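You operate a simulated robot arm through the tools that you are given. There is no shell and no other tool. Be economical: measure what you need, move in short steps, check, and stop when the job is done.

Carry out the task below with a simulated two-armed robot. There is one attempt and no reset: what you move stays moved.

Task
Switch the warm plate off and test the white-banded block that dried on it.
Fine: block on the bench, meter on it, then on the white square; 10 % or less goes in the green tray, more back on the cold plate for the next round. Set down upright: sample block with the white band.
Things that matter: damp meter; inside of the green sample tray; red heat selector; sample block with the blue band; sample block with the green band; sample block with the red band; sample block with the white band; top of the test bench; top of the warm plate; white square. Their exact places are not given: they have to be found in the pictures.

It is judged by the outcome, as a careful person would: the job done as asked, and still so three seconds after it is handed in. It fails if anything else is knocked over, pushed out of place, dropped, spilled or broken.

Robot
Two 7-joint arms with fingered hands on one trunk, on a base that drives. Base frame: it is fixed to the floor where the robot stands at the start and does not move with it; the origin is under the middle of the robot, x ahead of it, y to its left, z up; the surface under the hand at the start is at about z = 860. Readings come in mm, degrees, newtons and seconds.
The left shoulder is at the start at [70, 172, 1352], the right one opposite. Places, roughly: inside of the green sample tray [600, -600, 900]; red heat selector [800, 0, 900]; sample block with the red band (9x6x6 cm) [900, 300, 900]; sample block with the white band (9x6x6 cm) [600, -100, 900]; top of the test bench [900, -600, 900]; top of the warm plate [600, -100, 900]; white square [600, -400, 900]. Payload 5 kg a hand.
The TCP of each hand is the grasp point between the finger pads, 43 mm short of the fingertips. In the tool frame z runs along the fingers and y along their closing line. Largest opening 144 mm; the body of the gripper starts 50 mm behind the TCP. The gripper is a hand of 5 fingers: y runs from the thumb to the fingers, the wrist lies at [-21, -124, -221] in the tool frame.
Orientation is that of the tool frame in the base frame, as a unit quaternion [x, y, z, w]. With the fingers straight down and the wrist toward the robot, the tool's x, y and z point along [0, 1, 0], [1, 0, 0] and [0, 0, -1] of the base frame.

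Tools
- The arms move only by the tool apply_moves. It takes "left_commands", "right_commands" or both (then of equal length, played together; a hand with none holds still); each is a list of rows, each a list of 2 entries, a list of its own where there are three numbers: the shift along the tool's x, y, z in mm, then the turn, a rotation vector about the tool's x, y, z in degrees. In form: [[[tx, ty, tz], [wx, wy, wz]], ...]. A call has 1 to 20 rows; each row shifts and turns the commanded pose from where the row before left it, along the tool's axes as they then stand. Each row takes 0.2 s and may step no farther than 50 mm and 8.6 degrees from the row before; otherwise, the whole call is refused. A pose out of reach is approached as far as the arm can. The call stops where the force on the tool passes 50 N (or 10 N more than at its start, if that is more) or the arm is blocked; 0.2 s more then pass. In this call time passes only in rows, and 0.2 s behind the last. The reply holds the time, the measured pose of the TCP, the force on the tool along the base axes, the opening and the grip force, in the units named above and with some noise, with the torque about the TCP (base axes, N m) and any sound that the robot's microphone picked up.
- Cameras (640 x 400 px; columns grow to the right, rows downward): "scene" is now at [125.3, -4.4, 1586.8]; the picture's right is [0.09, -1.00, -0.00], its down [-0.70, -0.07, -0.71] and it looks along [0.71, 0.07, -0.70] (base axes); focal length 214 px, centre (320, 200). "left" rides on the left gripper at [-86, -108, -168] in its tool frame; the picture's right is [-0.80, -0.28, 0.53], its down [0.54, -0.73, 0.42] and it looks along [0.27, 0.63, 0.73] (tool axes); focal length 275 px, centre (320, 200). "right" rides on the right gripper at [86, -108, -168] in its tool frame; the picture's right is [-0.80, 0.28, -0.53], its down [-0.54, -0.73, 0.42] and it looks along [-0.27, 0.63, 0.73] (tool axes); focal length 275 px, centre (320, 200).
- snapshot(camera): a new picture of that camera. No time passes.
- raise_lower(by): slides the trunk up (or, below 0, down) by that many mm; the arms and the scene camera ride with it, the base frame stays. It gives what a move gives, with no picture.
- steer(legs): drives the robot by 1 to 6 legs, each [ahead, left, turn to the left] in mm, mm and degrees, along the robot's own axes; the way and the turn of a leg run together, so that a leg with both is an arc; at most 1500 mm and 180 degrees a leg. The arms and the cameras ride along, it lands a little off, and it stops where it bumps. It gives what a move gives.
- move_fingers(index, middle, ring, little, thumb_bend, thumb_turn, hand): sets how far each is bent, from 0 (flat) to 100 (curled in); at 30 the hand is open as for a grip, at 70 the pads meet at the TCP. One left out holds its place. A second passes; each finger stops where it meets its share of the squeeze, and holds until it gets a number again. It is the only way to open and close the hand. It gives what a move gives, with no picture; readings hold the bend of each and the force on index, middle, ring, little, thumb and palm. thumb_turn goes from beside the hand (0) to across from the fingers (100), as for a grip.
- head_to(pan, tilt): turns the head with the scene camera to pan (to the left, within 86 degrees either way) and tilt (down, from -29 to 69), counted from straight ahead of the robot. It gives what a move gives.
- measure_at(camera, pixels): there is no depth. For up to 12 entries [column, row, z] of the newest picture of that camera ("zoom" is the newest enlarged one), the place [x, y] in the base frame at which the ray of that pixel passes the height z, good to about 2 mm, but the place of the scene camera against the robot may be out by one fixed shift of up to 25 mm in any direction. No time passes.
- zoom(camera, box): a new picture of the part [left, top, right, bottom] of that camera's present view, enlarged. No time passes.
- hand_in(): hands the job in; it is judged then, once.

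Keep the steps short. Do not move on a guess: measure, check each grasp and each placing, and mend mistakes. In all there are 80 turns and 58 pictures (those below and enlarged ones count). Leave the grippers open and the arms clear of the work at the hand-in unless told otherwise, and finish with a single line.

The tools are called after ">>>" as name(argument=value, ...) on one line, values as JSON. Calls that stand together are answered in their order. apply_moves: Moves the arms, as the interface text tells. Its arguments: {"type":"object","properties":{"left_commands":{"type":"array"},"right_commands":{"type":"array"}},"required":[]} The other tools are called the same way: raise_lower (by) slides the trunk up or down; move_fingers (index, middle, ring, little, thumb_bend, thumb_turn, hand) moves the fingers one by one; steer (legs) drives the base; head_to (pan, tilt) turns the head that bears the scene camera; snapshot (camera) takes a picture; measure_at (camera, pixels) gives the place at which the rays of pixels pass given heights; zoom (camera, box) takes an enlarged picture of a part of a camera's view; hand_in () hands the job in.

At the start:

```text
time: 0.0
left_position: [781.8, 119.8, 1247.6]
left_tcp_rot: [0.707, 0.707, 0.0, 0.0]
left_ft_force: [-0.3, 0.1, -0.1]
left_torque: [0.01, -0.01, 0.03]
left_grip_width: 143.8
left_grip_force: 0.3
left_shape: jaw
left_bend: [30.0, 30.0, 30.0, 30.0, 30.0, 98.0]
left_finger forces: [0.1, 0.0, 0.1, 0.0, 0.0, 0.0]
right_position: [564.9, -612.1, 1187.9]
right_tcp_rot: [0.707, 0.707, 0.0, 0.0]
right_ft_force: [0.3, 1.3, -0.4]
right_torque: [0.01, 0.0, -0.01]
right_grip_width: 143.5
right_grip_force: 0.1
right_shape: jaw
right_bend: [30.0, 30.0, 30.0, 30.0, 30.0, 98.0]
right_finger forces: [0.0, 0.1, 0.0, 0.0, 0.1, 0.1]
trunk travel left (down, up): [-450.0, 490.0]
robot x, y, heading: [0.7, -1.1, 0.1]
head pan, tilt: [5.4, 44.4]
```

scene: 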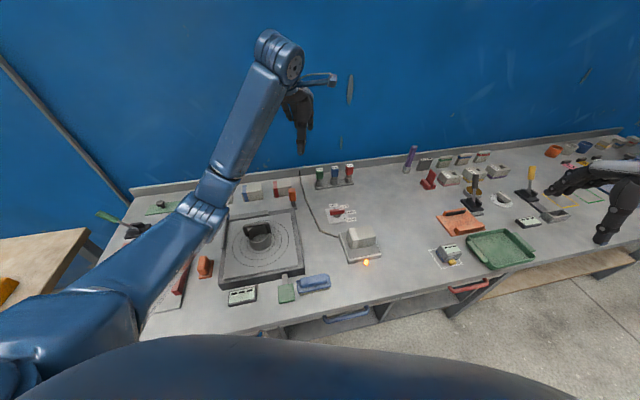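
right: 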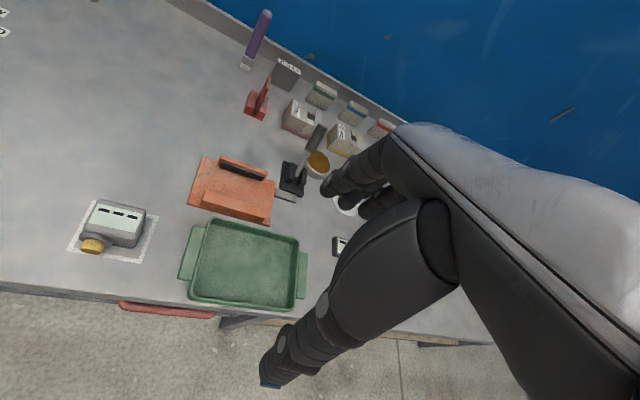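
left: 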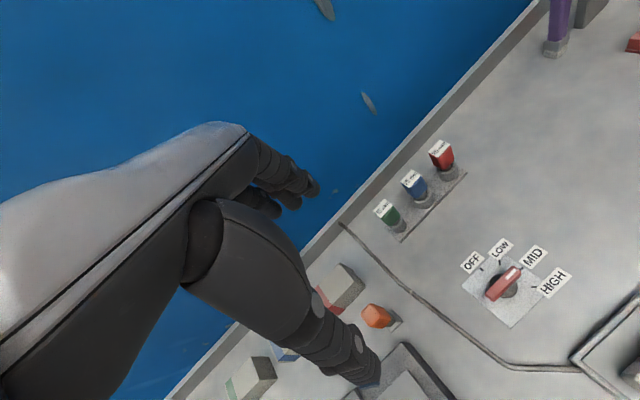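

I start by looking closer at the selector, plate and block (around 355,240) and at the meter and tray (around 470,245).

>>> zoom(camera="scene", box=[220, 160, 400, 290])

>>> zoom(camera="scene", box=[400, 140, 580, 280])

```text
3.08 times, centred on (310, 225) of scene
```

zoom: 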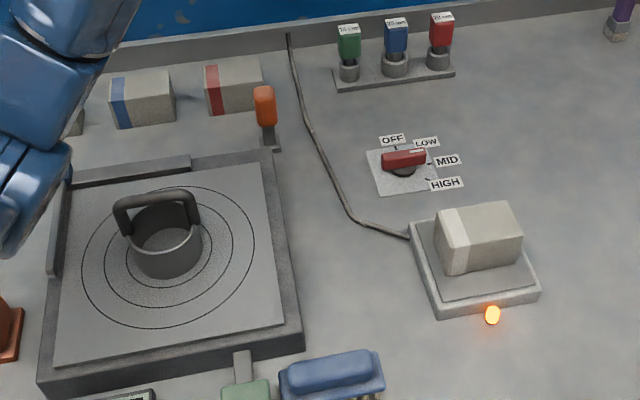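

```text
2.86 times, centred on (490, 210) of scene
```

zoom: 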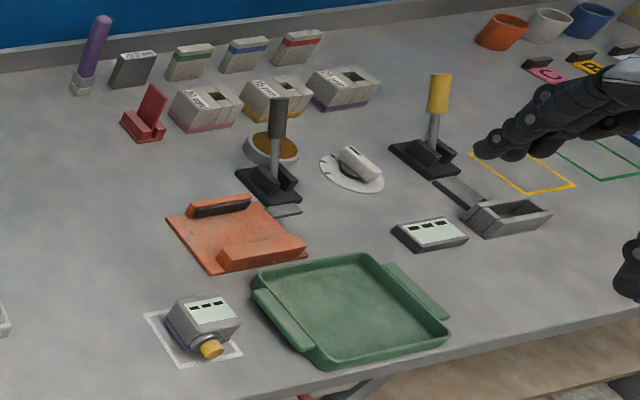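

Now measure main points in the scene view at a few heights.

>>> measure_at(camera="scene", pixels=[[337, 212, 870], [361, 250, 870], [362, 238, 930], [448, 256, 860], [449, 250, 910], [500, 249, 865], [459, 222, 870], [459, 222, 900], [323, 177, 870], [284, 187, 900], [250, 190, 900], [488, 180, 870]])

>>> measure_at(camera="left", pixels=[[503, 284, 870], [503, 284, 890], [470, 262, 860], [553, 283, 860], [340, 292, 920]])

>>> measure_at(camera="right", pixels=[[115, 222, 900], [92, 246, 880], [68, 249, 860], [82, 203, 860], [158, 216, 860], [143, 263, 860], [248, 265, 865], [232, 190, 870], [200, 157, 870], [272, 225, 870]])

```text
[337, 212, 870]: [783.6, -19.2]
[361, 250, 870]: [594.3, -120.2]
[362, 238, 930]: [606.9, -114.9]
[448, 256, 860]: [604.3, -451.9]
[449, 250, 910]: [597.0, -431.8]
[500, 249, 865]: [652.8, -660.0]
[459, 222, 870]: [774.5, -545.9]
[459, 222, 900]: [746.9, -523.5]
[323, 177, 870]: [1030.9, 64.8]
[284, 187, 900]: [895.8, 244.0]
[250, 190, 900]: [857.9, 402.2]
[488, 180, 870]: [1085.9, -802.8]
```

```text
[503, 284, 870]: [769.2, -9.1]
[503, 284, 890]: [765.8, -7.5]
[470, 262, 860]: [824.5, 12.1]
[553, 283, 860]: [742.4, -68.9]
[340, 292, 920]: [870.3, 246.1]
```

```text
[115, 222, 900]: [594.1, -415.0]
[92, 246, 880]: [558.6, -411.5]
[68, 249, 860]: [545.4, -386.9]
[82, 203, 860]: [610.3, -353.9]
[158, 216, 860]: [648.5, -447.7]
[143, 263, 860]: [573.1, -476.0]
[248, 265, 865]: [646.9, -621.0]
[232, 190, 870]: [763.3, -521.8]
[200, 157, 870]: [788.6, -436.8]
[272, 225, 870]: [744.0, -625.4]
```

I look closer at the orange bench-like object and the meter through the right camera.

>>> zoom(camera="right", box=[50, 130, 330, 305])

>>> zoom(camera="left", box=[420, 200, 620, 325])

>>> zoom(camera="scene", box=[420, 195, 500, 270])

```text
2.29 times, centred on (190, 218) of right
```

zoom: 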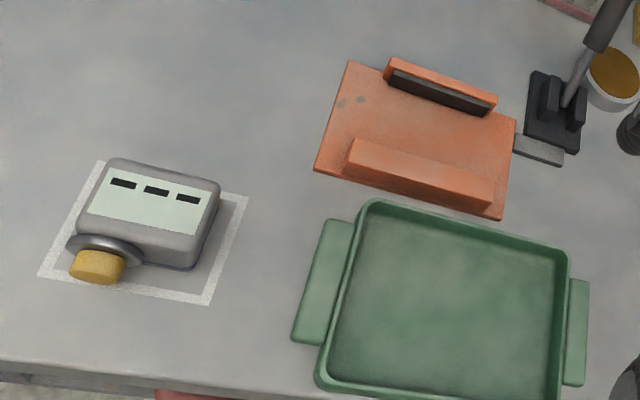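

```text
3.20 times, centred on (520, 262) of left
```

zoom: 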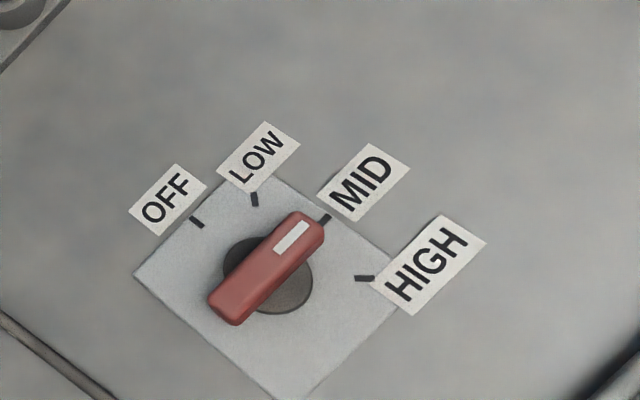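

```text
5.33 times, centred on (460, 232) of scene
```

zoom: 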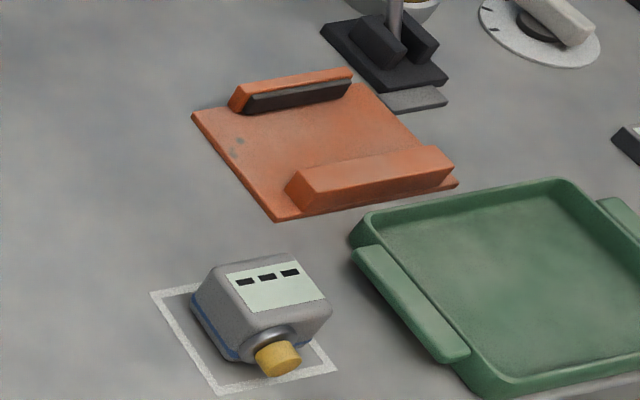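

Measure the table outline and the objects near (900,-600) to identify "test bench".

>>> head_to(pan=-45, tilt=35)

>>> snapshot(camera="scene")

```text
time: 1.2
left_position: [780.2, 119.5, 1247.5]
left_tcp_rot: [0.707, 0.707, 0.0, -0.001]
left_ft_force: [0.6, -0.3, -0.2]
left_torque: [-0.01, 0.0, 0.02]
left_grip_width: 143.8
left_grip_force: 0.1
left_shape: jaw
left_bend: [30.0, 30.0, 30.0, 30.0, 30.0, 98.0]
left_finger forces: [0.0, 0.0, 0.0, 0.1, 0.0, 0.0]
right_position: [564.0, -611.8, 1188.0]
right_tcp_rot: [0.707, 0.707, 0.0, 0.0]
right_ft_force: [0.3, 0.4, -0.1]
right_torque: [-0.02, 0.02, 0.0]
right_grip_width: 143.7
right_grip_force: 0.2
right_shape: jaw
right_bend: [30.0, 30.0, 30.0, 30.0, 30.0, 98.0]
right_finger forces: [0.0, 0.1, 0.1, 0.0, 0.0, 0.0]
trunk travel left (down, up): [-450.0, 490.0]
robot x, y, heading: [2.2, -0.2, -0.1]
head pan, tilt: [-45.0, 35.0]
```

```text
49 pictures are left
```

scene: 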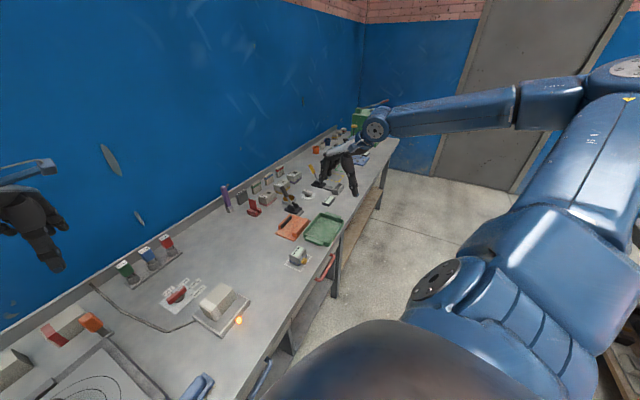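

>>> measure_at(camera="scene", pixels=[[398, 139, 860], [355, 130, 860], [292, 228, 870], [292, 208, 870], [308, 195, 870], [267, 198, 880], [279, 190, 880], [294, 178, 880], [323, 228, 865], [298, 258, 890], [254, 208, 870], [220, 303, 870]])

>>> zoom(camera="scene", box=[210, 150, 370, 280])

```text
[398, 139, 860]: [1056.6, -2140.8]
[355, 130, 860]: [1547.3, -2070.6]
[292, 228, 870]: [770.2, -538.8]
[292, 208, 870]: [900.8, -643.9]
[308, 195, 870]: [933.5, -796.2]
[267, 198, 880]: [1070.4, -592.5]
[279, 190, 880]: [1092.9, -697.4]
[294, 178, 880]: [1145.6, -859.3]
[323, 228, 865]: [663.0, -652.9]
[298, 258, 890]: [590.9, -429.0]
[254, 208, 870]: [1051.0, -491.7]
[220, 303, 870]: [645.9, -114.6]
```

```text
3.08 times, centred on (290, 215) of scene
```

zoom: 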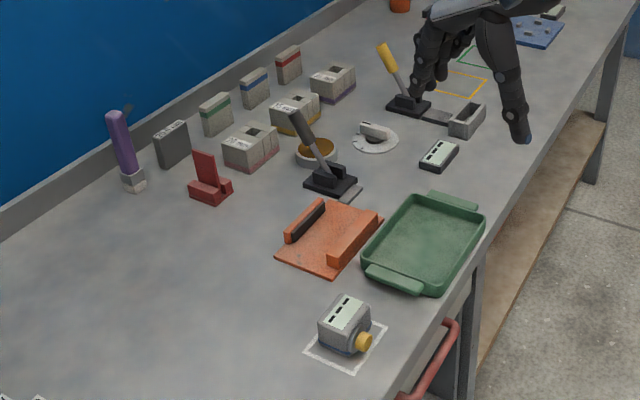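

Unclear whether "test bench" means the steel table or the orange jig. I look left to find the table's left end and compute its centre.

>>> head_to(pan=25, tilt=45)

>>> snapshot(camera="scene")

```text
time: 2.6
left_position: [780.5, 120.4, 1248.0]
left_tcp_rot: [0.707, 0.707, 0.0, 0.0]
left_ft_force: [-0.2, -0.3, 0.2]
left_torque: [0.01, -0.03, -0.02]
left_grip_width: 143.7
left_grip_force: 0.0
left_shape: jaw
left_bend: [30.0, 30.0, 30.0, 30.0, 30.0, 98.0]
left_finger forces: [0.0, 0.0, 0.0, 0.1, 0.0, 0.1]
right_position: [565.0, -611.5, 1187.6]
right_tcp_rot: [0.707, 0.707, 0.0, 0.0]
right_ft_force: [0.4, -0.1, 0.2]
right_torque: [0.01, -0.02, 0.04]
right_grip_width: 143.7
right_grip_force: 0.0
right_shape: jaw
right_bend: [30.0, 30.0, 30.0, 30.0, 30.0, 98.0]
right_finger forces: [0.0, 0.1, 0.0, 0.1, 0.1, 0.1]
trunk travel left (down, up): [-450.0, 490.0]
robot x, y, heading: [1.4, -2.1, -0.0]
head pan, tilt: [25.0, 45.0]
```

```text
47 pictures are left
```

scene: 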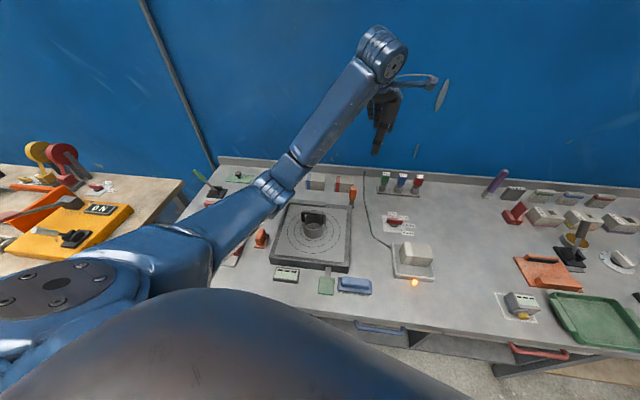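

>>> measure_at(camera="scene", pixels=[[217, 168, 860], [208, 288, 860], [400, 322, 860], [470, 182, 860], [360, 172, 860], [338, 187, 860], [317, 185, 860]])

>>> zoom(camera="scene", box=[370, 200, 470, 300])

```text
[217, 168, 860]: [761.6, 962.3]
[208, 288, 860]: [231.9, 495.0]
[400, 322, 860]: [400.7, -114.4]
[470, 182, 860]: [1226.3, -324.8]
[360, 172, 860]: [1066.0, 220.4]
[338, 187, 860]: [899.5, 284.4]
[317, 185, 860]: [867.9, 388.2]
```

```text
4.00 times, centred on (420, 250) of scene
```

zoom: 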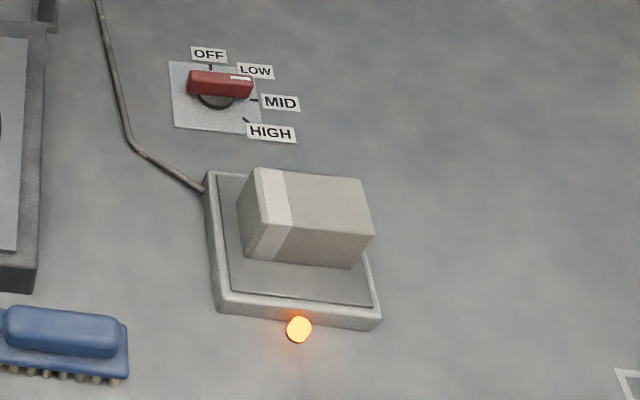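

The table seems rotated about 17° and the selector points to MID. I measure ticks and knob in the left picture.

>>> measure_at(camera="left", pixels=[[481.6, 268.9, 862], [499.7, 261.4, 862], [521.6, 267.6, 862], [533.8, 286.4, 862], [505.5, 287, 870], [517.5, 269, 890], [490.3, 297, 890], [510.9, 273.9, 895], [462.5, 285.5, 862], [507, 326, 862], [544, 293, 862], [501, 254, 862]])

>>> measure_at(camera="zoom", pixels=[[250, 170, 920], [358, 181, 920], [373, 237, 920], [266, 228, 920], [243, 258, 880], [350, 270, 880], [240, 183, 875], [218, 300, 875], [372, 306, 875]])

```text
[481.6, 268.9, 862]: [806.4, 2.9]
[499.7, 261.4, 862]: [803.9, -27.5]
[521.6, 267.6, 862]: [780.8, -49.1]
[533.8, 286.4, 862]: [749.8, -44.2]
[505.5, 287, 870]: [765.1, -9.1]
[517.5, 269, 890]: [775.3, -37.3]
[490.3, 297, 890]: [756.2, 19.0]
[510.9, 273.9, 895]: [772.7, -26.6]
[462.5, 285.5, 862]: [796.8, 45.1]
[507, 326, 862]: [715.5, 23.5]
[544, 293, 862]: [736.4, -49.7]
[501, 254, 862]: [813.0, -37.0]
```

```text
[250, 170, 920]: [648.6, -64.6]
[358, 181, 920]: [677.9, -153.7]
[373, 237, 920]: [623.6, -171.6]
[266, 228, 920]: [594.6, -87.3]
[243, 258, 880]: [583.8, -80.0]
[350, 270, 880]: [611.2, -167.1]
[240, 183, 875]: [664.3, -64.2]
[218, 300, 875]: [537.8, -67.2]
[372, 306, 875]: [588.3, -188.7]
```

Selector centre ≈ (766,-8), pointing at about -72°, MID; OFF is at about +17°, i.e. a quarter turn counter-clockwise from above. I move the left arm out to the left, and bring the right arm over to look at the selector and block.

>>> apply_moves(left_commands=[[[45, 0, -5], [0, 0, 0]], [[45, 0, -5], [0, 0, 0]], [[45, 0, -5], [0, 0, 0]], [[45, 0, -5], [0, 0, 0]], [[45, 0, -5], [0, 0, 0]], [[45, 0, -5], [0, 0, 0]], [[0, 0, 0], [0, 0, 0]], [[0, 0, 0], [0, 0, 0]], [[0, 0, 0], [0, 0, 0]], [[0, 0, 0], [0, 0, 0]], [[0, 0, 0], [0, 0, 0]]], right_commands=[[[45.6, 6.8, 0], [0, 0, 0]], [[45.6, 6.8, 0], [0, 0, 0]], [[45.6, 6.8, 0], [0, 0, 0]], [[45.6, 6.8, 0], [0, 0, 0]], [[45.6, 6.8, 0], [0, 0, 0]], [[45.6, 6.8, 0], [0, 0, 0]], [[45.6, 6.8, 0], [0, 0, 0]], [[45.6, 6.8, 0], [0, 0, 0]], [[45.6, 6.8, 0], [0, 0, 0]], [[45.6, 6.8, 0], [0, 0, 0]], [[45.6, 6.8, 0], [0, 0, 0]]])

>>> snapshot(camera="right")

```text
time: 5.0
left_position: [781.6, 391.7, 1278.2]
left_tcp_rot: [0.707, 0.707, 0.0, 0.0]
left_ft_force: [-0.2, -0.7, 0.1]
left_torque: [-0.05, 0.02, 0.01]
left_grip_width: 143.7
left_grip_force: 0.0
left_shape: jaw
left_bend: [30.0, 30.0, 30.0, 30.0, 30.0, 98.0]
left_finger forces: [0.0, 0.1, 0.1, 0.0, 0.0, 0.0]
right_position: [643.9, -108.4, 1186.1]
right_tcp_rot: [0.707, 0.707, -0.001, -0.001]
right_ft_force: [-0.1, 0.8, -0.2]
right_torque: [-0.07, -0.01, -0.01]
right_grip_width: 143.7
right_grip_force: 0.1
right_shape: jaw
right_bend: [30.0, 30.0, 30.0, 30.0, 30.0, 98.0]
right_finger forces: [0.0, 0.0, 0.0, 0.0, 0.0, 0.1]
trunk travel left (down, up): [-450.0, 490.0]
robot x, y, heading: [0.7, 2.6, -0.1]
head pan, tilt: [25.0, 45.0]
```

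```text
45 pictures are left
```

right: 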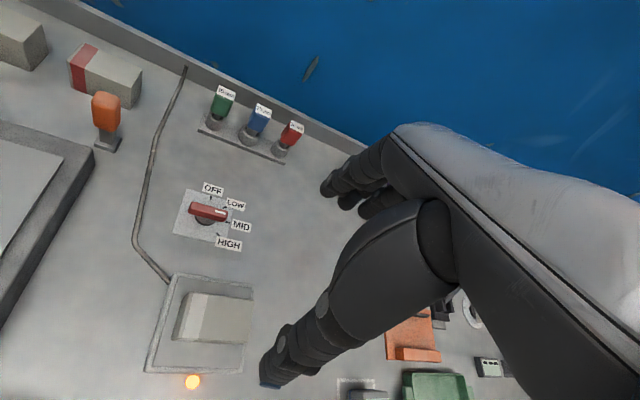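

>>> zoom(camera="right", box=[130, 170, 290, 390])

```text
1.82 times, centred on (210, 280) of right
```

zoom: 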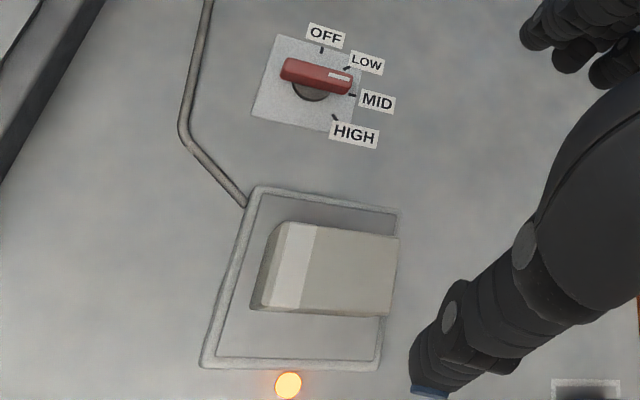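

>>> measure_at(camera="zoom", pixels=[[354, 82, 890], [281, 67, 890], [354, 82, 910], [281, 67, 910], [321, 49, 862], [353, 95, 862], [334, 117, 862], [289, 222, 930], [398, 237, 930], [389, 317, 930], [267, 307, 930], [250, 306, 880]])

>>> measure_at(camera="left", pixels=[[342, 306, 900]])

```text
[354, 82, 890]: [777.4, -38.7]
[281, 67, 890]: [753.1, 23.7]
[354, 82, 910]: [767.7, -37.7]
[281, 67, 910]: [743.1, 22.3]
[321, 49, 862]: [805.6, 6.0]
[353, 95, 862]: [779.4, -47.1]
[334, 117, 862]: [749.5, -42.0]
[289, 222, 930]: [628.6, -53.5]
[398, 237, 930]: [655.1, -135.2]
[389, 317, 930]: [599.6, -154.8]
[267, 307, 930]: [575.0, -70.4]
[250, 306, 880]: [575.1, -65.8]
```

```text
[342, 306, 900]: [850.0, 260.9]
```

Handle top z≈890, centre (766,-8), long axis at -71°. I bring the right hand over it with the closing line at +19° and come down to 960 first.

>>> apply_moves(right_commands=[[[25, 30.5, 0], [0, 0, 0]], [[25, 30.5, 0], [0, 0, 0]], [[25, 30.5, 0], [0, 0, 0]], [[25, 30.5, 0], [0, 0, 0]], [[0, 0, 0], [0, 0, -6.3]], [[0, 0, 0], [0, 0, -6.3]], [[0, 0, 0], [0, 0, -6.3]], [[0, 0, 45], [0, 0, 0]], [[0, 0, 45], [0, 0, 0]], [[0, 0, 45], [0, 0, 0]], [[0, 0, 45], [0, 0, 0]], [[0, 0, 45], [0, 0, 0]], [[0, 0, 0], [0, 0, 0]]])

>>> snapshot(camera="right")

>>> zoom(camera="scene", box=[340, 170, 480, 290])

```text
time: 7.8
left_position: [781.5, 390.0, 1279.6]
left_tcp_rot: [0.707, 0.707, 0.0, 0.0]
left_ft_force: [0.4, 0.4, 0.0]
left_torque: [-0.01, -0.02, 0.03]
left_grip_width: 143.8
left_grip_force: 0.0
left_shape: jaw
left_bend: [30.0, 30.0, 30.0, 30.0, 30.0, 98.0]
left_finger forces: [0.0, 0.1, 0.0, 0.0, 0.0, 0.0]
right_position: [760.8, -8.4, 964.4]
right_tcp_rot: [0.581, 0.814, 0.0, 0.0]
right_ft_force: [-0.2, -1.1, 0.3]
right_torque: [0.0, 0.0, -0.01]
right_grip_width: 144.1
right_grip_force: 0.0
right_shape: jaw
right_bend: [30.0, 30.0, 30.0, 30.0, 30.0, 98.0]
right_finger forces: [0.0, 0.1, 0.0, 0.1, 0.0, 0.0]
trunk travel left (down, up): [-450.0, 490.0]
robot x, y, heading: [-1.7, -2.8, -0.1]
head pan, tilt: [25.0, 45.0]
```

```text
43 pictures are left
```

right: 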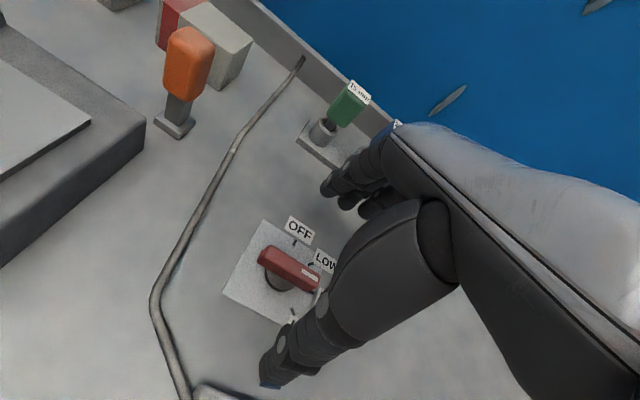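

```text
3.33 times, centred on (410, 230) of scene
```

zoom: 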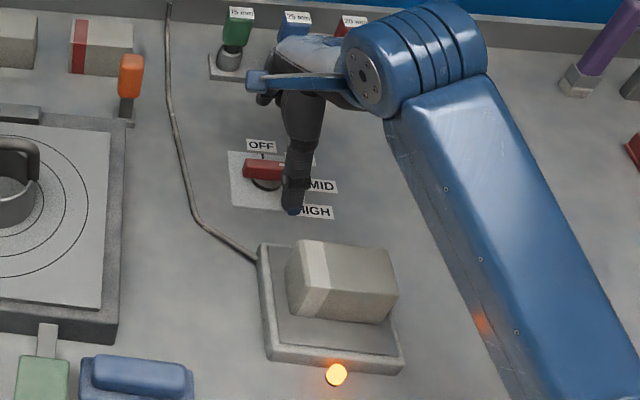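

>>> measure_at(camera="right", pixels=[[263, 250, 890], [319, 279, 890], [257, 262, 890], [290, 222, 862], [315, 290, 890]])

```text
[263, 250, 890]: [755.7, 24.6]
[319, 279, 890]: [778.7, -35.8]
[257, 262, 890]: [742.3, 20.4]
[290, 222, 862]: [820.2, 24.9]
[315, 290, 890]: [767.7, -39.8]
```

The handle centre now measures (761,-8), right under the hand. I go down to ~911 in small steps.

>>> apply_moves(right_commands=[[[0, 0, 20], [0, 0, 0]], [[0, 0, 20], [0, 0, 0]], [[0, 0, 13], [0, 0, 0]], [[0, 0, 0], [0, 0, 0]]])

>>> snapshot(camera="right")

```text
time: 8.8
left_position: [781.2, 389.6, 1279.7]
left_tcp_rot: [0.707, 0.707, 0.0, -0.001]
left_ft_force: [0.8, 0.2, -0.2]
left_torque: [-0.02, 0.03, 0.01]
left_grip_width: 143.7
left_grip_force: 0.1
left_shape: jaw
left_bend: [30.0, 30.0, 30.0, 30.0, 30.0, 98.0]
left_finger forces: [0.0, 0.1, 0.1, 0.0, 0.0, 0.1]
right_position: [760.7, -8.9, 909.0]
right_tcp_rot: [0.581, 0.814, 0.0, 0.0]
right_ft_force: [0.6, 0.6, 0.7]
right_torque: [-0.02, 0.01, 0.02]
right_grip_width: 143.9
right_grip_force: 0.1
right_shape: jaw
right_bend: [30.0, 30.0, 30.0, 30.0, 30.0, 98.0]
right_finger forces: [0.0, 0.0, 0.0, 0.1, 0.1, 0.0]
trunk travel left (down, up): [-450.0, 490.0]
robot x, y, heading: [-1.2, 3.8, -0.2]
head pan, tilt: [25.0, 45.0]
```

```text
41 pictures are left
```

right: 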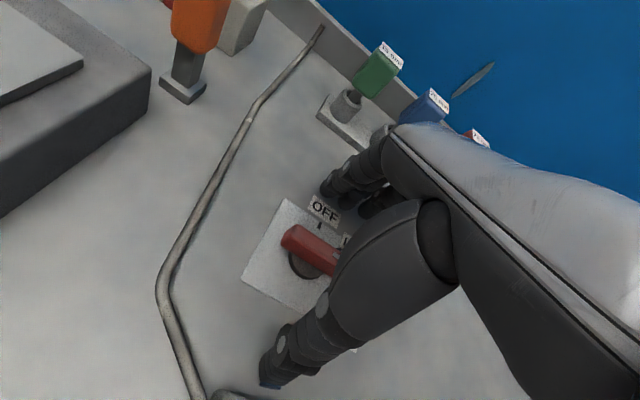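

The handle lies between thumb and fingers. I close.

>>> move_fingers(hand="right", index=68, middle=68, ring=68, little=68, thumb_bend=68)

>>> snapshot(camera="right")

```text
time: 9.8
left_position: [780.8, 390.6, 1279.2]
left_tcp_rot: [0.707, 0.707, -0.001, 0.001]
left_ft_force: [-0.2, 0.9, 0.1]
left_torque: [0.0, -0.03, 0.01]
left_grip_width: 143.7
left_grip_force: 0.0
left_shape: jaw
left_bend: [30.0, 30.0, 30.0, 30.0, 30.0, 98.0]
left_finger forces: [0.0, 0.0, 0.1, 0.0, 0.1, 0.0]
right_position: [761.7, -8.4, 911.9]
right_tcp_rot: [0.581, 0.814, 0.001, 0.002]
right_ft_force: [18.5, 6.2, 17.8]
right_torque: [0.34, -1.51, 0.29]
right_grip_width: 30.0
right_grip_force: 17.5
right_shape: fingers
right_bend: [61.0, 50.0, 67.0, 68.0, 66.0, 97.0]
right_finger forces: [9.8, 21.6, 1.9, 0.0, 2.2, 0.0]
trunk travel left (down, up): [-450.0, 490.0]
robot x, y, heading: [4.1, 2.1, -0.1]
head pan, tilt: [25.0, 45.0]
```

```text
40 pictures are left
```

right: 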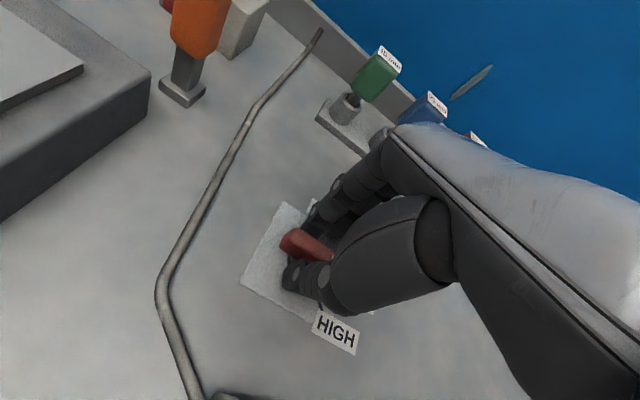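

The fingers hold the handle. I turn counter-clockwise, first 40°.

>>> apply_moves(right_commands=[[[0, 0, 0], [0, 0, -8]], [[0, 0, 0], [0, 0, -8]], [[0, 0, 0], [0, 0, -8]], [[0, 0, 0], [0, 0, -8]], [[0, 0, 0], [0, 0, -8]]])

>>> snapshot(camera="right")

```text
time: 11.0
left_position: [781.5, 388.9, 1278.7]
left_tcp_rot: [0.707, 0.707, -0.001, -0.001]
left_ft_force: [-0.1, 0.2, 0.6]
left_torque: [-0.01, 0.0, -0.03]
left_grip_width: 143.8
left_grip_force: 0.0
left_shape: jaw
left_bend: [30.0, 30.0, 30.0, 30.0, 30.0, 98.0]
left_finger forces: [0.0, 0.1, 0.0, 0.0, 0.0, 0.0]
right_position: [763.5, -9.0, 912.0]
right_tcp_rot: [0.269, 0.963, 0.0, 0.001]
right_ft_force: [26.3, 0.2, 25.2]
right_torque: [0.6, -1.58, -0.82]
right_grip_width: 29.9
right_grip_force: 24.4
right_shape: fingers
right_bend: [62.0, 50.0, 67.0, 68.0, 66.0, 98.0]
right_finger forces: [18.4, 23.3, 2.7, 0.0, 4.7, 0.0]
trunk travel left (down, up): [-450.0, 490.0]
robot x, y, heading: [3.0, 1.1, 0.0]
head pan, tilt: [25.0, 45.0]
```

```text
39 pictures are left
```

right: 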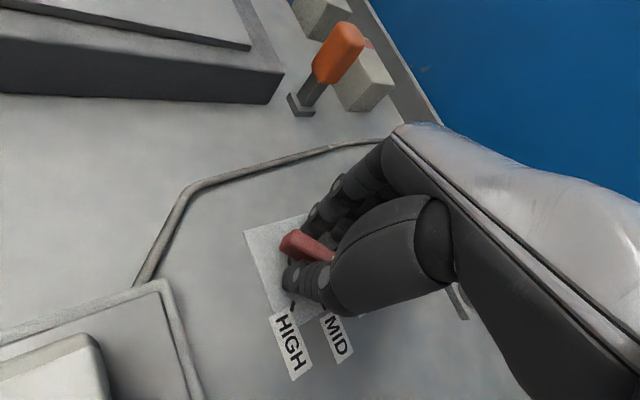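

The handle turns along. 48° more.

>>> apply_moves(right_commands=[[[0, 0, 0], [0, 0, -8]], [[0, 0, 0], [0, 0, -8]], [[0, 0, 0], [0, 0, -8]], [[0, 0, 0], [0, 0, -8]], [[0, 0, 0], [0, 0, -8]], [[0, 0, 0], [0, 0, -8]]])

>>> snapshot(camera="right")

>>> zoom(camera="scene", box=[340, 170, 480, 290])

```text
time: 12.0
left_position: [783.5, 391.6, 1276.0]
left_tcp_rot: [0.707, 0.707, -0.002, -0.002]
left_ft_force: [-1.4, 0.4, -0.4]
left_torque: [-0.02, 0.04, -0.01]
left_grip_width: 143.4
left_grip_force: 0.0
left_shape: jaw
left_bend: [30.0, 30.0, 30.0, 30.0, 30.0, 98.0]
left_finger forces: [0.0, 0.0, 0.0, 0.0, 0.1, 0.1]
right_position: [771.9, -8.0, 912.2]
right_tcp_rot: [0.004, 1.0, 0.003, 0.007]
right_ft_force: [23.7, 7.4, -2.1]
right_torque: [-0.02, -1.13, -1.8]
right_grip_width: 29.8
right_grip_force: 23.4
right_shape: fingers
right_bend: [62.0, 49.0, 68.0, 68.0, 66.0, 96.0]
right_finger forces: [7.7, 33.9, 0.1, 0.0, 6.1, 0.0]
trunk travel left (down, up): [-450.0, 490.0]
robot x, y, heading: [0.7, 2.9, -0.3]
head pan, tilt: [25.0, 45.0]
stopped in row 5 (right hand): the force on the tool passed its limit at 54 N (the readings are from after the stop); the commanded pose is now the measured one
```

```text
38 pictures are left
```

right: 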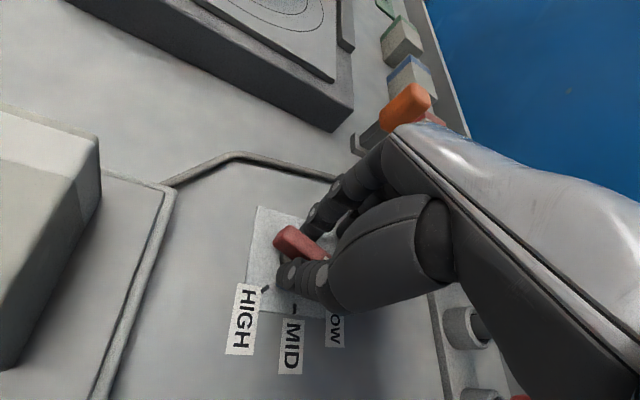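

```text
3.33 times, centred on (410, 230) of scene
```

zoom: 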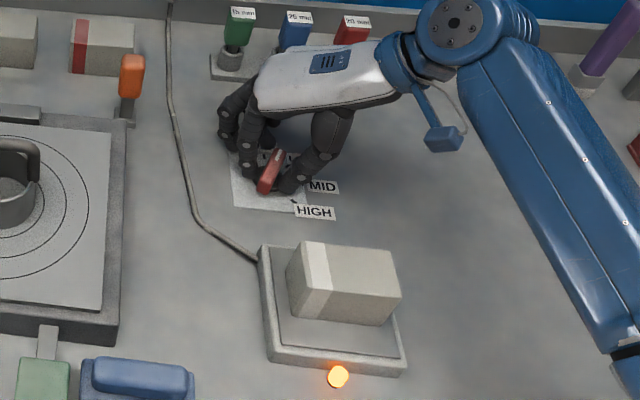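

Stopped by force at y≈90°; about 17° remain. I try the remaining turn with a relaxing 4 mm shift first (current commanded pose is the measured one).

>>> apply_moves(right_commands=[[[0, 0, 0], [0, 0, -6]], [[0, 0, 0], [0, 0, -6]], [[0, 0, 0], [0, 0, -6]], [[0, 0, 0], [0, 0, 0]]])

>>> zoom(camera="scene", box=[340, 170, 480, 290])

```text
time: 12.6
left_position: [782.2, 391.1, 1278.5]
left_tcp_rot: [0.707, 0.707, 0.0, 0.0]
left_ft_force: [0.8, -0.8, 0.5]
left_torque: [-0.03, -0.05, 0.02]
left_grip_width: 143.8
left_grip_force: 0.0
left_shape: jaw
left_bend: [30.0, 30.0, 30.0, 30.0, 30.0, 98.0]
left_finger forces: [0.0, 0.0, 0.0, 0.1, 0.0, 0.0]
right_position: [772.6, -9.5, 917.3]
right_tcp_rot: [-0.073, 0.997, 0.004, 0.011]
right_ft_force: [1.5, 3.1, -1.6]
right_torque: [0.09, -0.11, -0.09]
right_grip_width: 20.2
right_grip_force: 2.0
right_shape: fingers
right_bend: [65.0, 56.0, 68.0, 68.0, 68.0, 97.0]
right_finger forces: [3.9, 0.0, 0.1, 0.0, 0.2, 0.0]
trunk travel left (down, up): [-450.0, 490.0]
robot x, y, heading: [3.9, -0.4, 0.1]
head pan, tilt: [25.0, 45.0]
stopped in row 2 (right hand): the force on the tool passed its limit at 56 N (the readings are from after the stop); the commanded pose is now the measured one
```

```text
3.33 times, centred on (410, 230) of scene
```

zoom: 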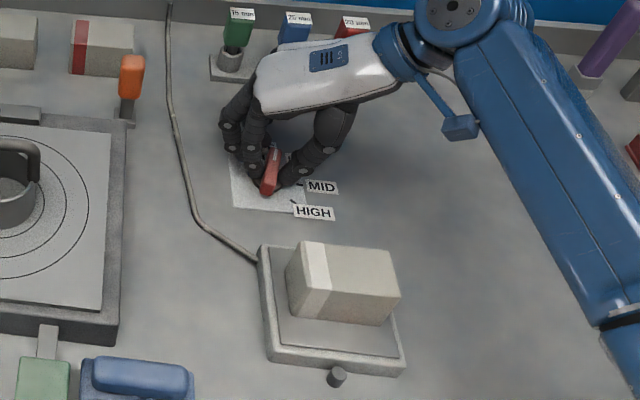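

The lamp went out. I open the hand and lift off to verify the selector.

>>> move_fingers(hand="right", index=30, middle=30, ring=30, little=30, thumb_bend=30)

>>> apply_moves(right_commands=[[[0, 0, -40], [0, 0, 0]], [[0, 0, -45], [0, 0, 0]], [[0, 0, -45], [0, 0, 0]], [[0, -30, -40], [0, 0, 8]], [[0, -30, -30], [0, 0, 8]], [[0, -30, 0], [0, 0, 8]], [[0, 0, 0], [0, 0, 8]], [[0, 0, 0], [0, 0, 8]], [[0, 0, 0], [0, 0, 8]], [[0, 0, 0], [0, 0, 8]], [[0, 0, 0], [0, 0, 8]], [[0, 0, 0], [0, 0, 8]], [[0, 0, 0], [0, 0, 7]], [[0, 0, 0], [0, 0, 0]]])

>>> zoom(camera="scene", box=[340, 170, 480, 290])

>>> snapshot(camera="right")

```text
time: 13.6
left_position: [782.8, 390.4, 1278.6]
left_tcp_rot: [0.707, 0.707, 0.0, 0.0]
left_ft_force: [0.4, -0.4, 0.0]
left_torque: [0.02, 0.02, 0.01]
left_grip_width: 143.5
left_grip_force: 0.0
left_shape: jaw
left_bend: [30.0, 30.0, 30.0, 30.0, 30.0, 98.0]
left_finger forces: [0.1, 0.0, 0.0, 0.0, 0.0, 0.0]
right_position: [772.7, -10.2, 915.6]
right_tcp_rot: [-0.072, 0.997, 0.004, 0.011]
right_ft_force: [0.3, 0.6, -1.0]
right_torque: [0.04, 0.01, 0.05]
right_grip_width: 149.5
right_grip_force: 0.0
right_shape: fingers
right_bend: [30.0, 30.0, 30.0, 30.0, 30.0, 97.0]
right_finger forces: [0.0, 0.0, 0.1, 0.0, 0.0, 0.0]
trunk travel left (down, up): [-450.0, 490.0]
robot x, y, heading: [1.4, 0.5, -0.1]
head pan, tilt: [25.0, 45.0]
```

```text
time: 16.6
left_position: [782.1, 389.5, 1279.8]
left_tcp_rot: [0.707, 0.707, -0.002, 0.0]
left_ft_force: [-1.0, -0.7, -0.4]
left_torque: [0.0, -0.01, 0.02]
left_grip_width: 143.6
left_grip_force: 0.1
left_shape: jaw
left_bend: [30.0, 30.0, 30.0, 30.0, 30.0, 98.0]
left_finger forces: [0.1, 0.0, 0.1, 0.0, 0.0, 0.0]
right_position: [769.0, -103.4, 1116.3]
right_tcp_rot: [0.58, 0.815, 0.01, 0.006]
right_ft_force: [0.1, -0.2, 0.1]
right_torque: [0.01, 0.0, -0.01]
right_grip_width: 149.2
right_grip_force: 0.0
right_shape: fingers
right_bend: [30.0, 30.0, 30.0, 30.0, 30.0, 97.0]
right_finger forces: [0.0, 0.0, 0.0, 0.0, 0.0, 0.0]
trunk travel left (down, up): [-450.0, 490.0]
robot x, y, heading: [3.7, 4.3, 0.1]
head pan, tilt: [25.0, 45.0]
```

```text
3.33 times, centred on (410, 230) of scene
```

zoom: 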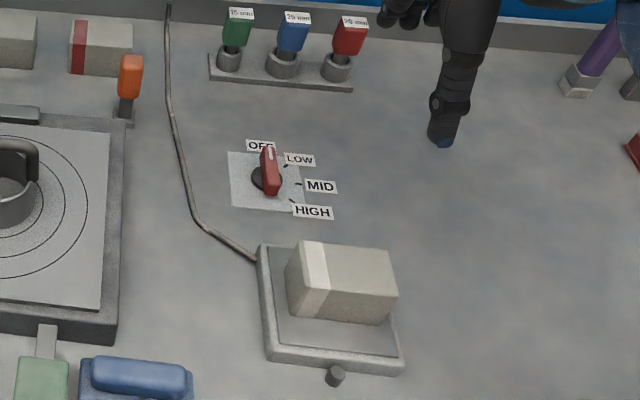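

```text
34 pictures are left
```

right: 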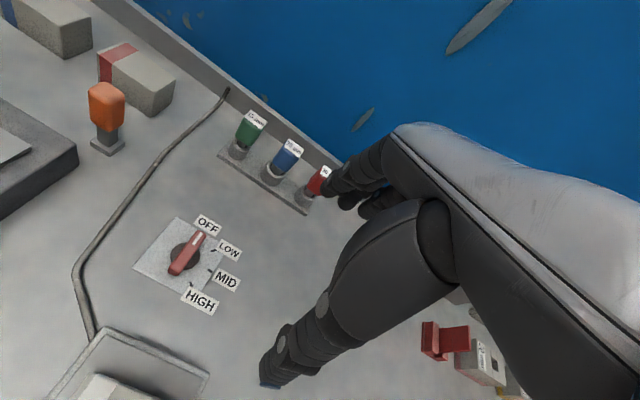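

Selector is at OFF and the lamp is dark. Next I go above the block, level the small tilt and narrow the opening a bit.

>>> apply_moves(right_commands=[[[12.5, -36.4, 0], [1.3, 0, 0]], [[12.5, -36.4, 0], [0, 0, 0]], [[12.5, -36.4, 0], [0, 0, 0]], [[12.5, -36.4, 20], [0, 0, 0]], [[0, 0, 40], [0, 0, 0]], [[0, 0, 0], [0, 0, 0]]])

>>> move_fingers(hand="right", index=40, middle=40, ring=40, little=40, thumb_bend=40)

>>> snapshot(camera="right")

```text
time: 18.0
left_position: [781.6, 389.8, 1280.1]
left_tcp_rot: [0.707, 0.708, -0.001, -0.001]
left_ft_force: [0.1, -0.6, -0.5]
left_torque: [0.02, -0.01, -0.01]
left_grip_width: 143.7
left_grip_force: 0.2
left_shape: jaw
left_bend: [30.0, 30.0, 30.0, 30.0, 30.0, 98.0]
left_finger forces: [0.0, 0.0, 0.0, 0.1, 0.0, 0.1]
right_position: [615.4, -99.6, 1055.2]
right_tcp_rot: [0.579, 0.815, 0.0, 0.0]
right_ft_force: [0.3, 0.2, -0.4]
right_torque: [-0.01, -0.01, 0.0]
right_grip_width: 149.3
right_grip_force: 0.1
right_shape: fingers
right_bend: [30.0, 30.0, 30.0, 30.0, 30.0, 97.0]
right_finger forces: [0.0, 0.0, 0.0, 0.1, 0.1, 0.1]
trunk travel left (down, up): [-450.0, 490.0]
robot x, y, heading: [3.3, -0.3, -0.1]
head pan, tilt: [25.0, 45.0]
```

```text
time: 19.0
left_position: [781.6, 390.8, 1279.1]
left_tcp_rot: [0.707, 0.707, 0.0, 0.0]
left_ft_force: [0.0, 1.3, 1.2]
left_torque: [-0.02, -0.01, -0.06]
left_grip_width: 143.7
left_grip_force: 0.1
left_shape: jaw
left_bend: [30.0, 30.0, 30.0, 30.0, 30.0, 98.0]
left_finger forces: [0.0, 0.0, 0.0, 0.0, 0.0, 0.0]
right_position: [614.7, -100.3, 1054.9]
right_tcp_rot: [0.58, 0.815, 0.001, 0.0]
right_ft_force: [0.0, -0.3, -0.3]
right_torque: [-0.01, 0.0, 0.0]
right_grip_width: 115.2
right_grip_force: 0.1
right_shape: fingers
right_bend: [40.0, 40.0, 40.0, 40.0, 40.0, 97.0]
right_finger forces: [0.0, 0.0, 0.0, 0.0, 0.0, 0.0]
trunk travel left (down, up): [-450.0, 490.0]
robot x, y, heading: [2.6, -0.0, -0.2]
head pan, tilt: [25.0, 45.0]
```

```text
33 pictures are left
```

right: 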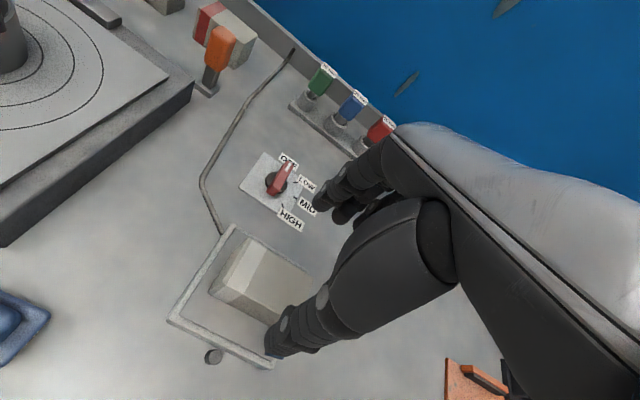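

>>> zoom(camera="right", box=[160, 220, 340, 380])

```text
2.50 times, centred on (250, 300) of right
```

zoom: 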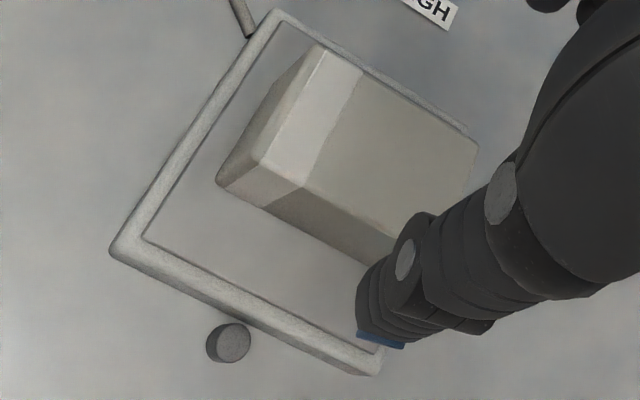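

>>> measure_at(camera="zoom", pixels=[[317, 44, 930], [262, 165, 930], [478, 147, 930], [317, 44, 920], [262, 165, 920], [478, 147, 920], [217, 180, 872], [230, 342, 875], [108, 250, 875], [380, 375, 875]])

```text
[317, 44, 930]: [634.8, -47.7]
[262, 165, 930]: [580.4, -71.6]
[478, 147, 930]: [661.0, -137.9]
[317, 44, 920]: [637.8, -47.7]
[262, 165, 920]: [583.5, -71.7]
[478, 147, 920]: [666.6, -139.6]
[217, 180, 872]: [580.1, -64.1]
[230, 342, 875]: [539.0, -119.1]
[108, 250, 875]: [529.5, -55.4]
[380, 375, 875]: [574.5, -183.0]
```

Block centre ≈ (619,-104). Shift slightly and descend to TCP z≈922 (fingertips just above the plate).

>>> apply_moves(right_commands=[[[-5, 2.5, 40], [0, 0, 0]], [[0, 0, 40], [0, 0, 0]], [[0, 0, 25], [0, 0, 0]], [[0, 0, 18], [0, 0, 0]], [[0, 0, 10], [0, 0, 0]], [[0, 0, 0], [0, 0, 0]]])

>>> snapshot(camera="right")

```text
time: 20.4
left_position: [781.1, 389.1, 1279.8]
left_tcp_rot: [0.708, 0.707, 0.0, -0.001]
left_ft_force: [1.0, -0.3, -0.8]
left_torque: [0.02, 0.04, -0.02]
left_grip_width: 143.5
left_grip_force: 0.0
left_shape: jaw
left_bend: [30.0, 30.0, 30.0, 30.0, 30.0, 98.0]
left_finger forces: [0.1, 0.0, 0.1, 0.1, 0.1, 0.0]
right_position: [622.0, -105.4, 927.6]
right_tcp_rot: [0.579, 0.815, 0.008, 0.003]
right_ft_force: [-1.2, 0.5, 27.8]
right_torque: [-0.49, 1.87, -0.09]
right_grip_width: 123.5
right_grip_force: 14.5
right_shape: fingers
right_bend: [40.0, 40.0, 40.0, 40.0, 37.0, 97.0]
right_finger forces: [0.5, 0.2, 0.0, 0.0, 26.6, 0.1]
trunk travel left (down, up): [-450.0, 490.0]
robot x, y, heading: [3.5, 1.7, -0.1]
head pan, tilt: [25.0, 45.0]
stopped in row 6 (right hand): the force on the tool passed its limit at 53 N (the readings are from after the stop); the commanded pose is now the measured one
```

```text
31 pictures are left
```

right: 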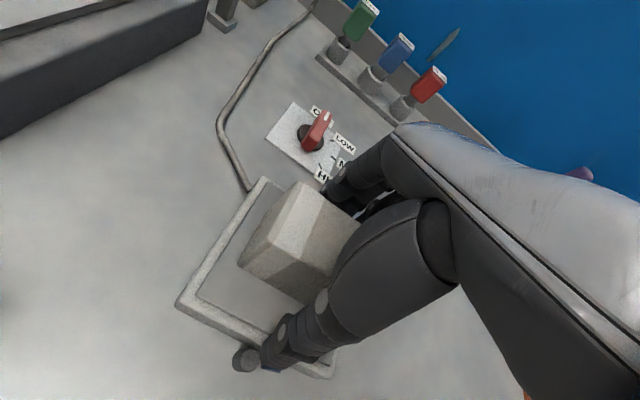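

The thumb tip touches the plate at TCP z 927. I raise 9 mm, and then close on the block.

>>> apply_moves(right_commands=[[[0, 0, -9], [0.8, 0, 0]], [[0, 0, 0], [0, 0, 0]]])

>>> move_fingers(hand="right", index=62, middle=62, ring=62, little=62, thumb_bend=62)

>>> snapshot(camera="right")

```text
time: 21.0
left_position: [781.8, 390.1, 1279.5]
left_tcp_rot: [0.707, 0.707, 0.0, 0.0]
left_ft_force: [-0.1, 0.7, 1.1]
left_torque: [-0.01, 0.0, 0.04]
left_grip_width: 143.8
left_grip_force: 0.0
left_shape: jaw
left_bend: [30.0, 30.0, 30.0, 30.0, 30.0, 98.0]
left_finger forces: [0.0, 0.0, 0.0, 0.0, 0.0, 0.0]
right_position: [619.9, -107.3, 935.2]
right_tcp_rot: [0.579, 0.815, -0.002, -0.003]
right_ft_force: [-1.0, -0.8, 0.6]
right_torque: [-0.03, 0.04, -0.01]
right_grip_width: 116.9
right_grip_force: 0.1
right_shape: fingers
right_bend: [40.0, 40.0, 40.0, 40.0, 39.0, 97.0]
right_finger forces: [0.0, 0.0, 0.0, 0.0, 0.6, 0.0]
trunk travel left (down, up): [-450.0, 490.0]
robot x, y, heading: [2.4, -1.1, -0.1]
head pan, tilt: [25.0, 45.0]
```

```text
time: 22.2
left_position: [781.7, 390.0, 1277.2]
left_tcp_rot: [0.707, 0.707, 0.0, -0.001]
left_ft_force: [-0.3, -0.3, 0.4]
left_torque: [0.02, 0.04, 0.01]
left_grip_width: 143.7
left_grip_force: 0.0
left_shape: jaw
left_bend: [30.0, 30.0, 30.0, 30.0, 30.0, 98.0]
left_finger forces: [0.1, 0.1, 0.0, 0.1, 0.0, 0.0]
right_position: [623.4, -105.7, 939.4]
right_tcp_rot: [0.579, 0.815, 0.005, 0.002]
right_ft_force: [3.1, 2.4, 15.9]
right_torque: [0.45, -0.62, 0.15]
right_grip_width: 57.5
right_grip_force: 19.9
right_shape: fingers
right_bend: [55.0, 51.0, 60.0, 62.0, 58.0, 97.0]
right_finger forces: [18.2, 10.8, 2.3, 0.0, 9.4, 0.0]
trunk travel left (down, up): [-450.0, 490.0]
robot x, y, heading: [1.7, -0.1, -0.1]
head pan, tilt: [25.0, 45.0]
stopped (right hand): the force on the tool passed its limit at 51 N (the readings are from after the stop); the commanded pose is now the measured one
```

```text
30 pictures are left
```

right: 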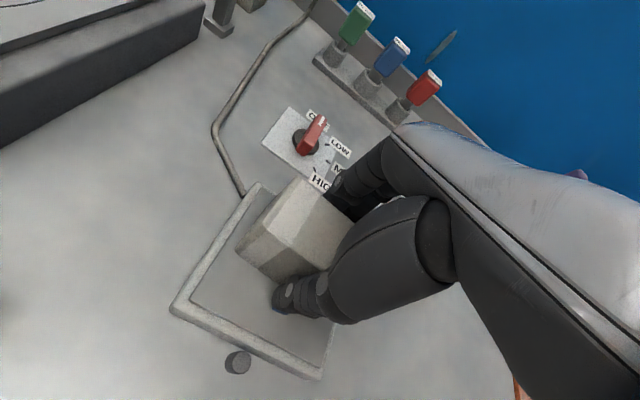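

Index, middle and thumb have contact, ring and little barely. I close further for a firmer hold.

>>> move_fingers(hand="right", index=66, middle=66, ring=66, little=66, thumb_bend=66)

>>> apply_moves(right_commands=[[[0, 0, -10], [0, 0, 0]], [[0, 0, -10], [0, 0, 0]], [[0, 0, -10], [0, 0, 0]], [[0, 0, 0], [0, 0, 0]]])

>>> snapshot(camera="right")

>>> zoom(camera="scene", box=[340, 170, 480, 290])

```text
time: 23.2
left_position: [780.8, 390.0, 1279.3]
left_tcp_rot: [0.707, 0.707, 0.0, -0.001]
left_ft_force: [0.0, -0.1, 0.5]
left_torque: [-0.01, -0.02, 0.0]
left_grip_width: 143.9
left_grip_force: 0.0
left_shape: jaw
left_bend: [30.0, 30.0, 30.0, 30.0, 30.0, 98.0]
left_finger forces: [0.1, 0.0, 0.0, 0.1, 0.0, 0.1]
right_position: [623.2, -106.3, 940.0]
right_tcp_rot: [0.58, 0.815, 0.003, 0.0]
right_ft_force: [15.0, 4.8, 26.1]
right_torque: [0.79, -1.82, 0.08]
right_grip_width: 57.6
right_grip_force: 28.8
right_shape: fingers
right_bend: [55.0, 50.0, 62.0, 66.0, 59.0, 96.0]
right_finger forces: [23.7, 15.7, 5.3, 0.1, 11.0, 0.0]
trunk travel left (down, up): [-450.0, 490.0]
robot x, y, heading: [2.6, -2.5, -0.1]
head pan, tilt: [25.0, 45.0]
```

```text
time: 24.2
left_position: [781.0, 390.1, 1277.3]
left_tcp_rot: [0.706, 0.708, 0.0, 0.0]
left_ft_force: [0.8, 0.0, -0.5]
left_torque: [0.01, 0.0, -0.03]
left_grip_width: 143.6
left_grip_force: 0.1
left_shape: jaw
left_bend: [30.0, 30.0, 30.0, 30.0, 30.0, 98.0]
left_finger forces: [0.0, 0.0, 0.0, 0.1, 0.1, 0.0]
right_position: [622.2, -107.6, 966.5]
right_tcp_rot: [0.58, 0.814, 0.001, 0.0]
right_ft_force: [-0.3, 0.1, -3.8]
right_torque: [-0.05, 0.01, 0.01]
right_grip_width: 57.0
right_grip_force: 13.5
right_shape: fingers
right_bend: [56.0, 56.0, 62.0, 66.0, 59.0, 96.0]
right_finger forces: [8.5, 0.0, 4.8, 0.1, 13.4, 0.0]
trunk travel left (down, up): [-450.0, 490.0]
robot x, y, heading: [2.3, 1.5, -0.0]
head pan, tilt: [25.0, 45.0]
```

```text
29 pictures are left
```

right: 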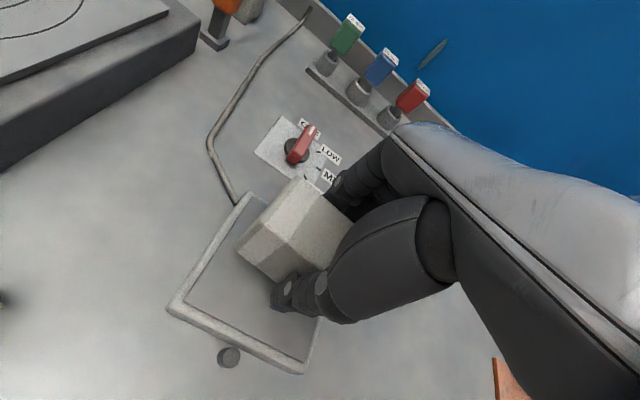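

```text
3.33 times, centred on (410, 230) of scene
```

zoom: 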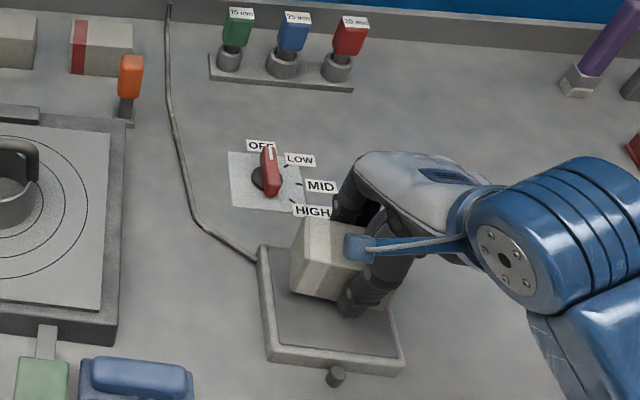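

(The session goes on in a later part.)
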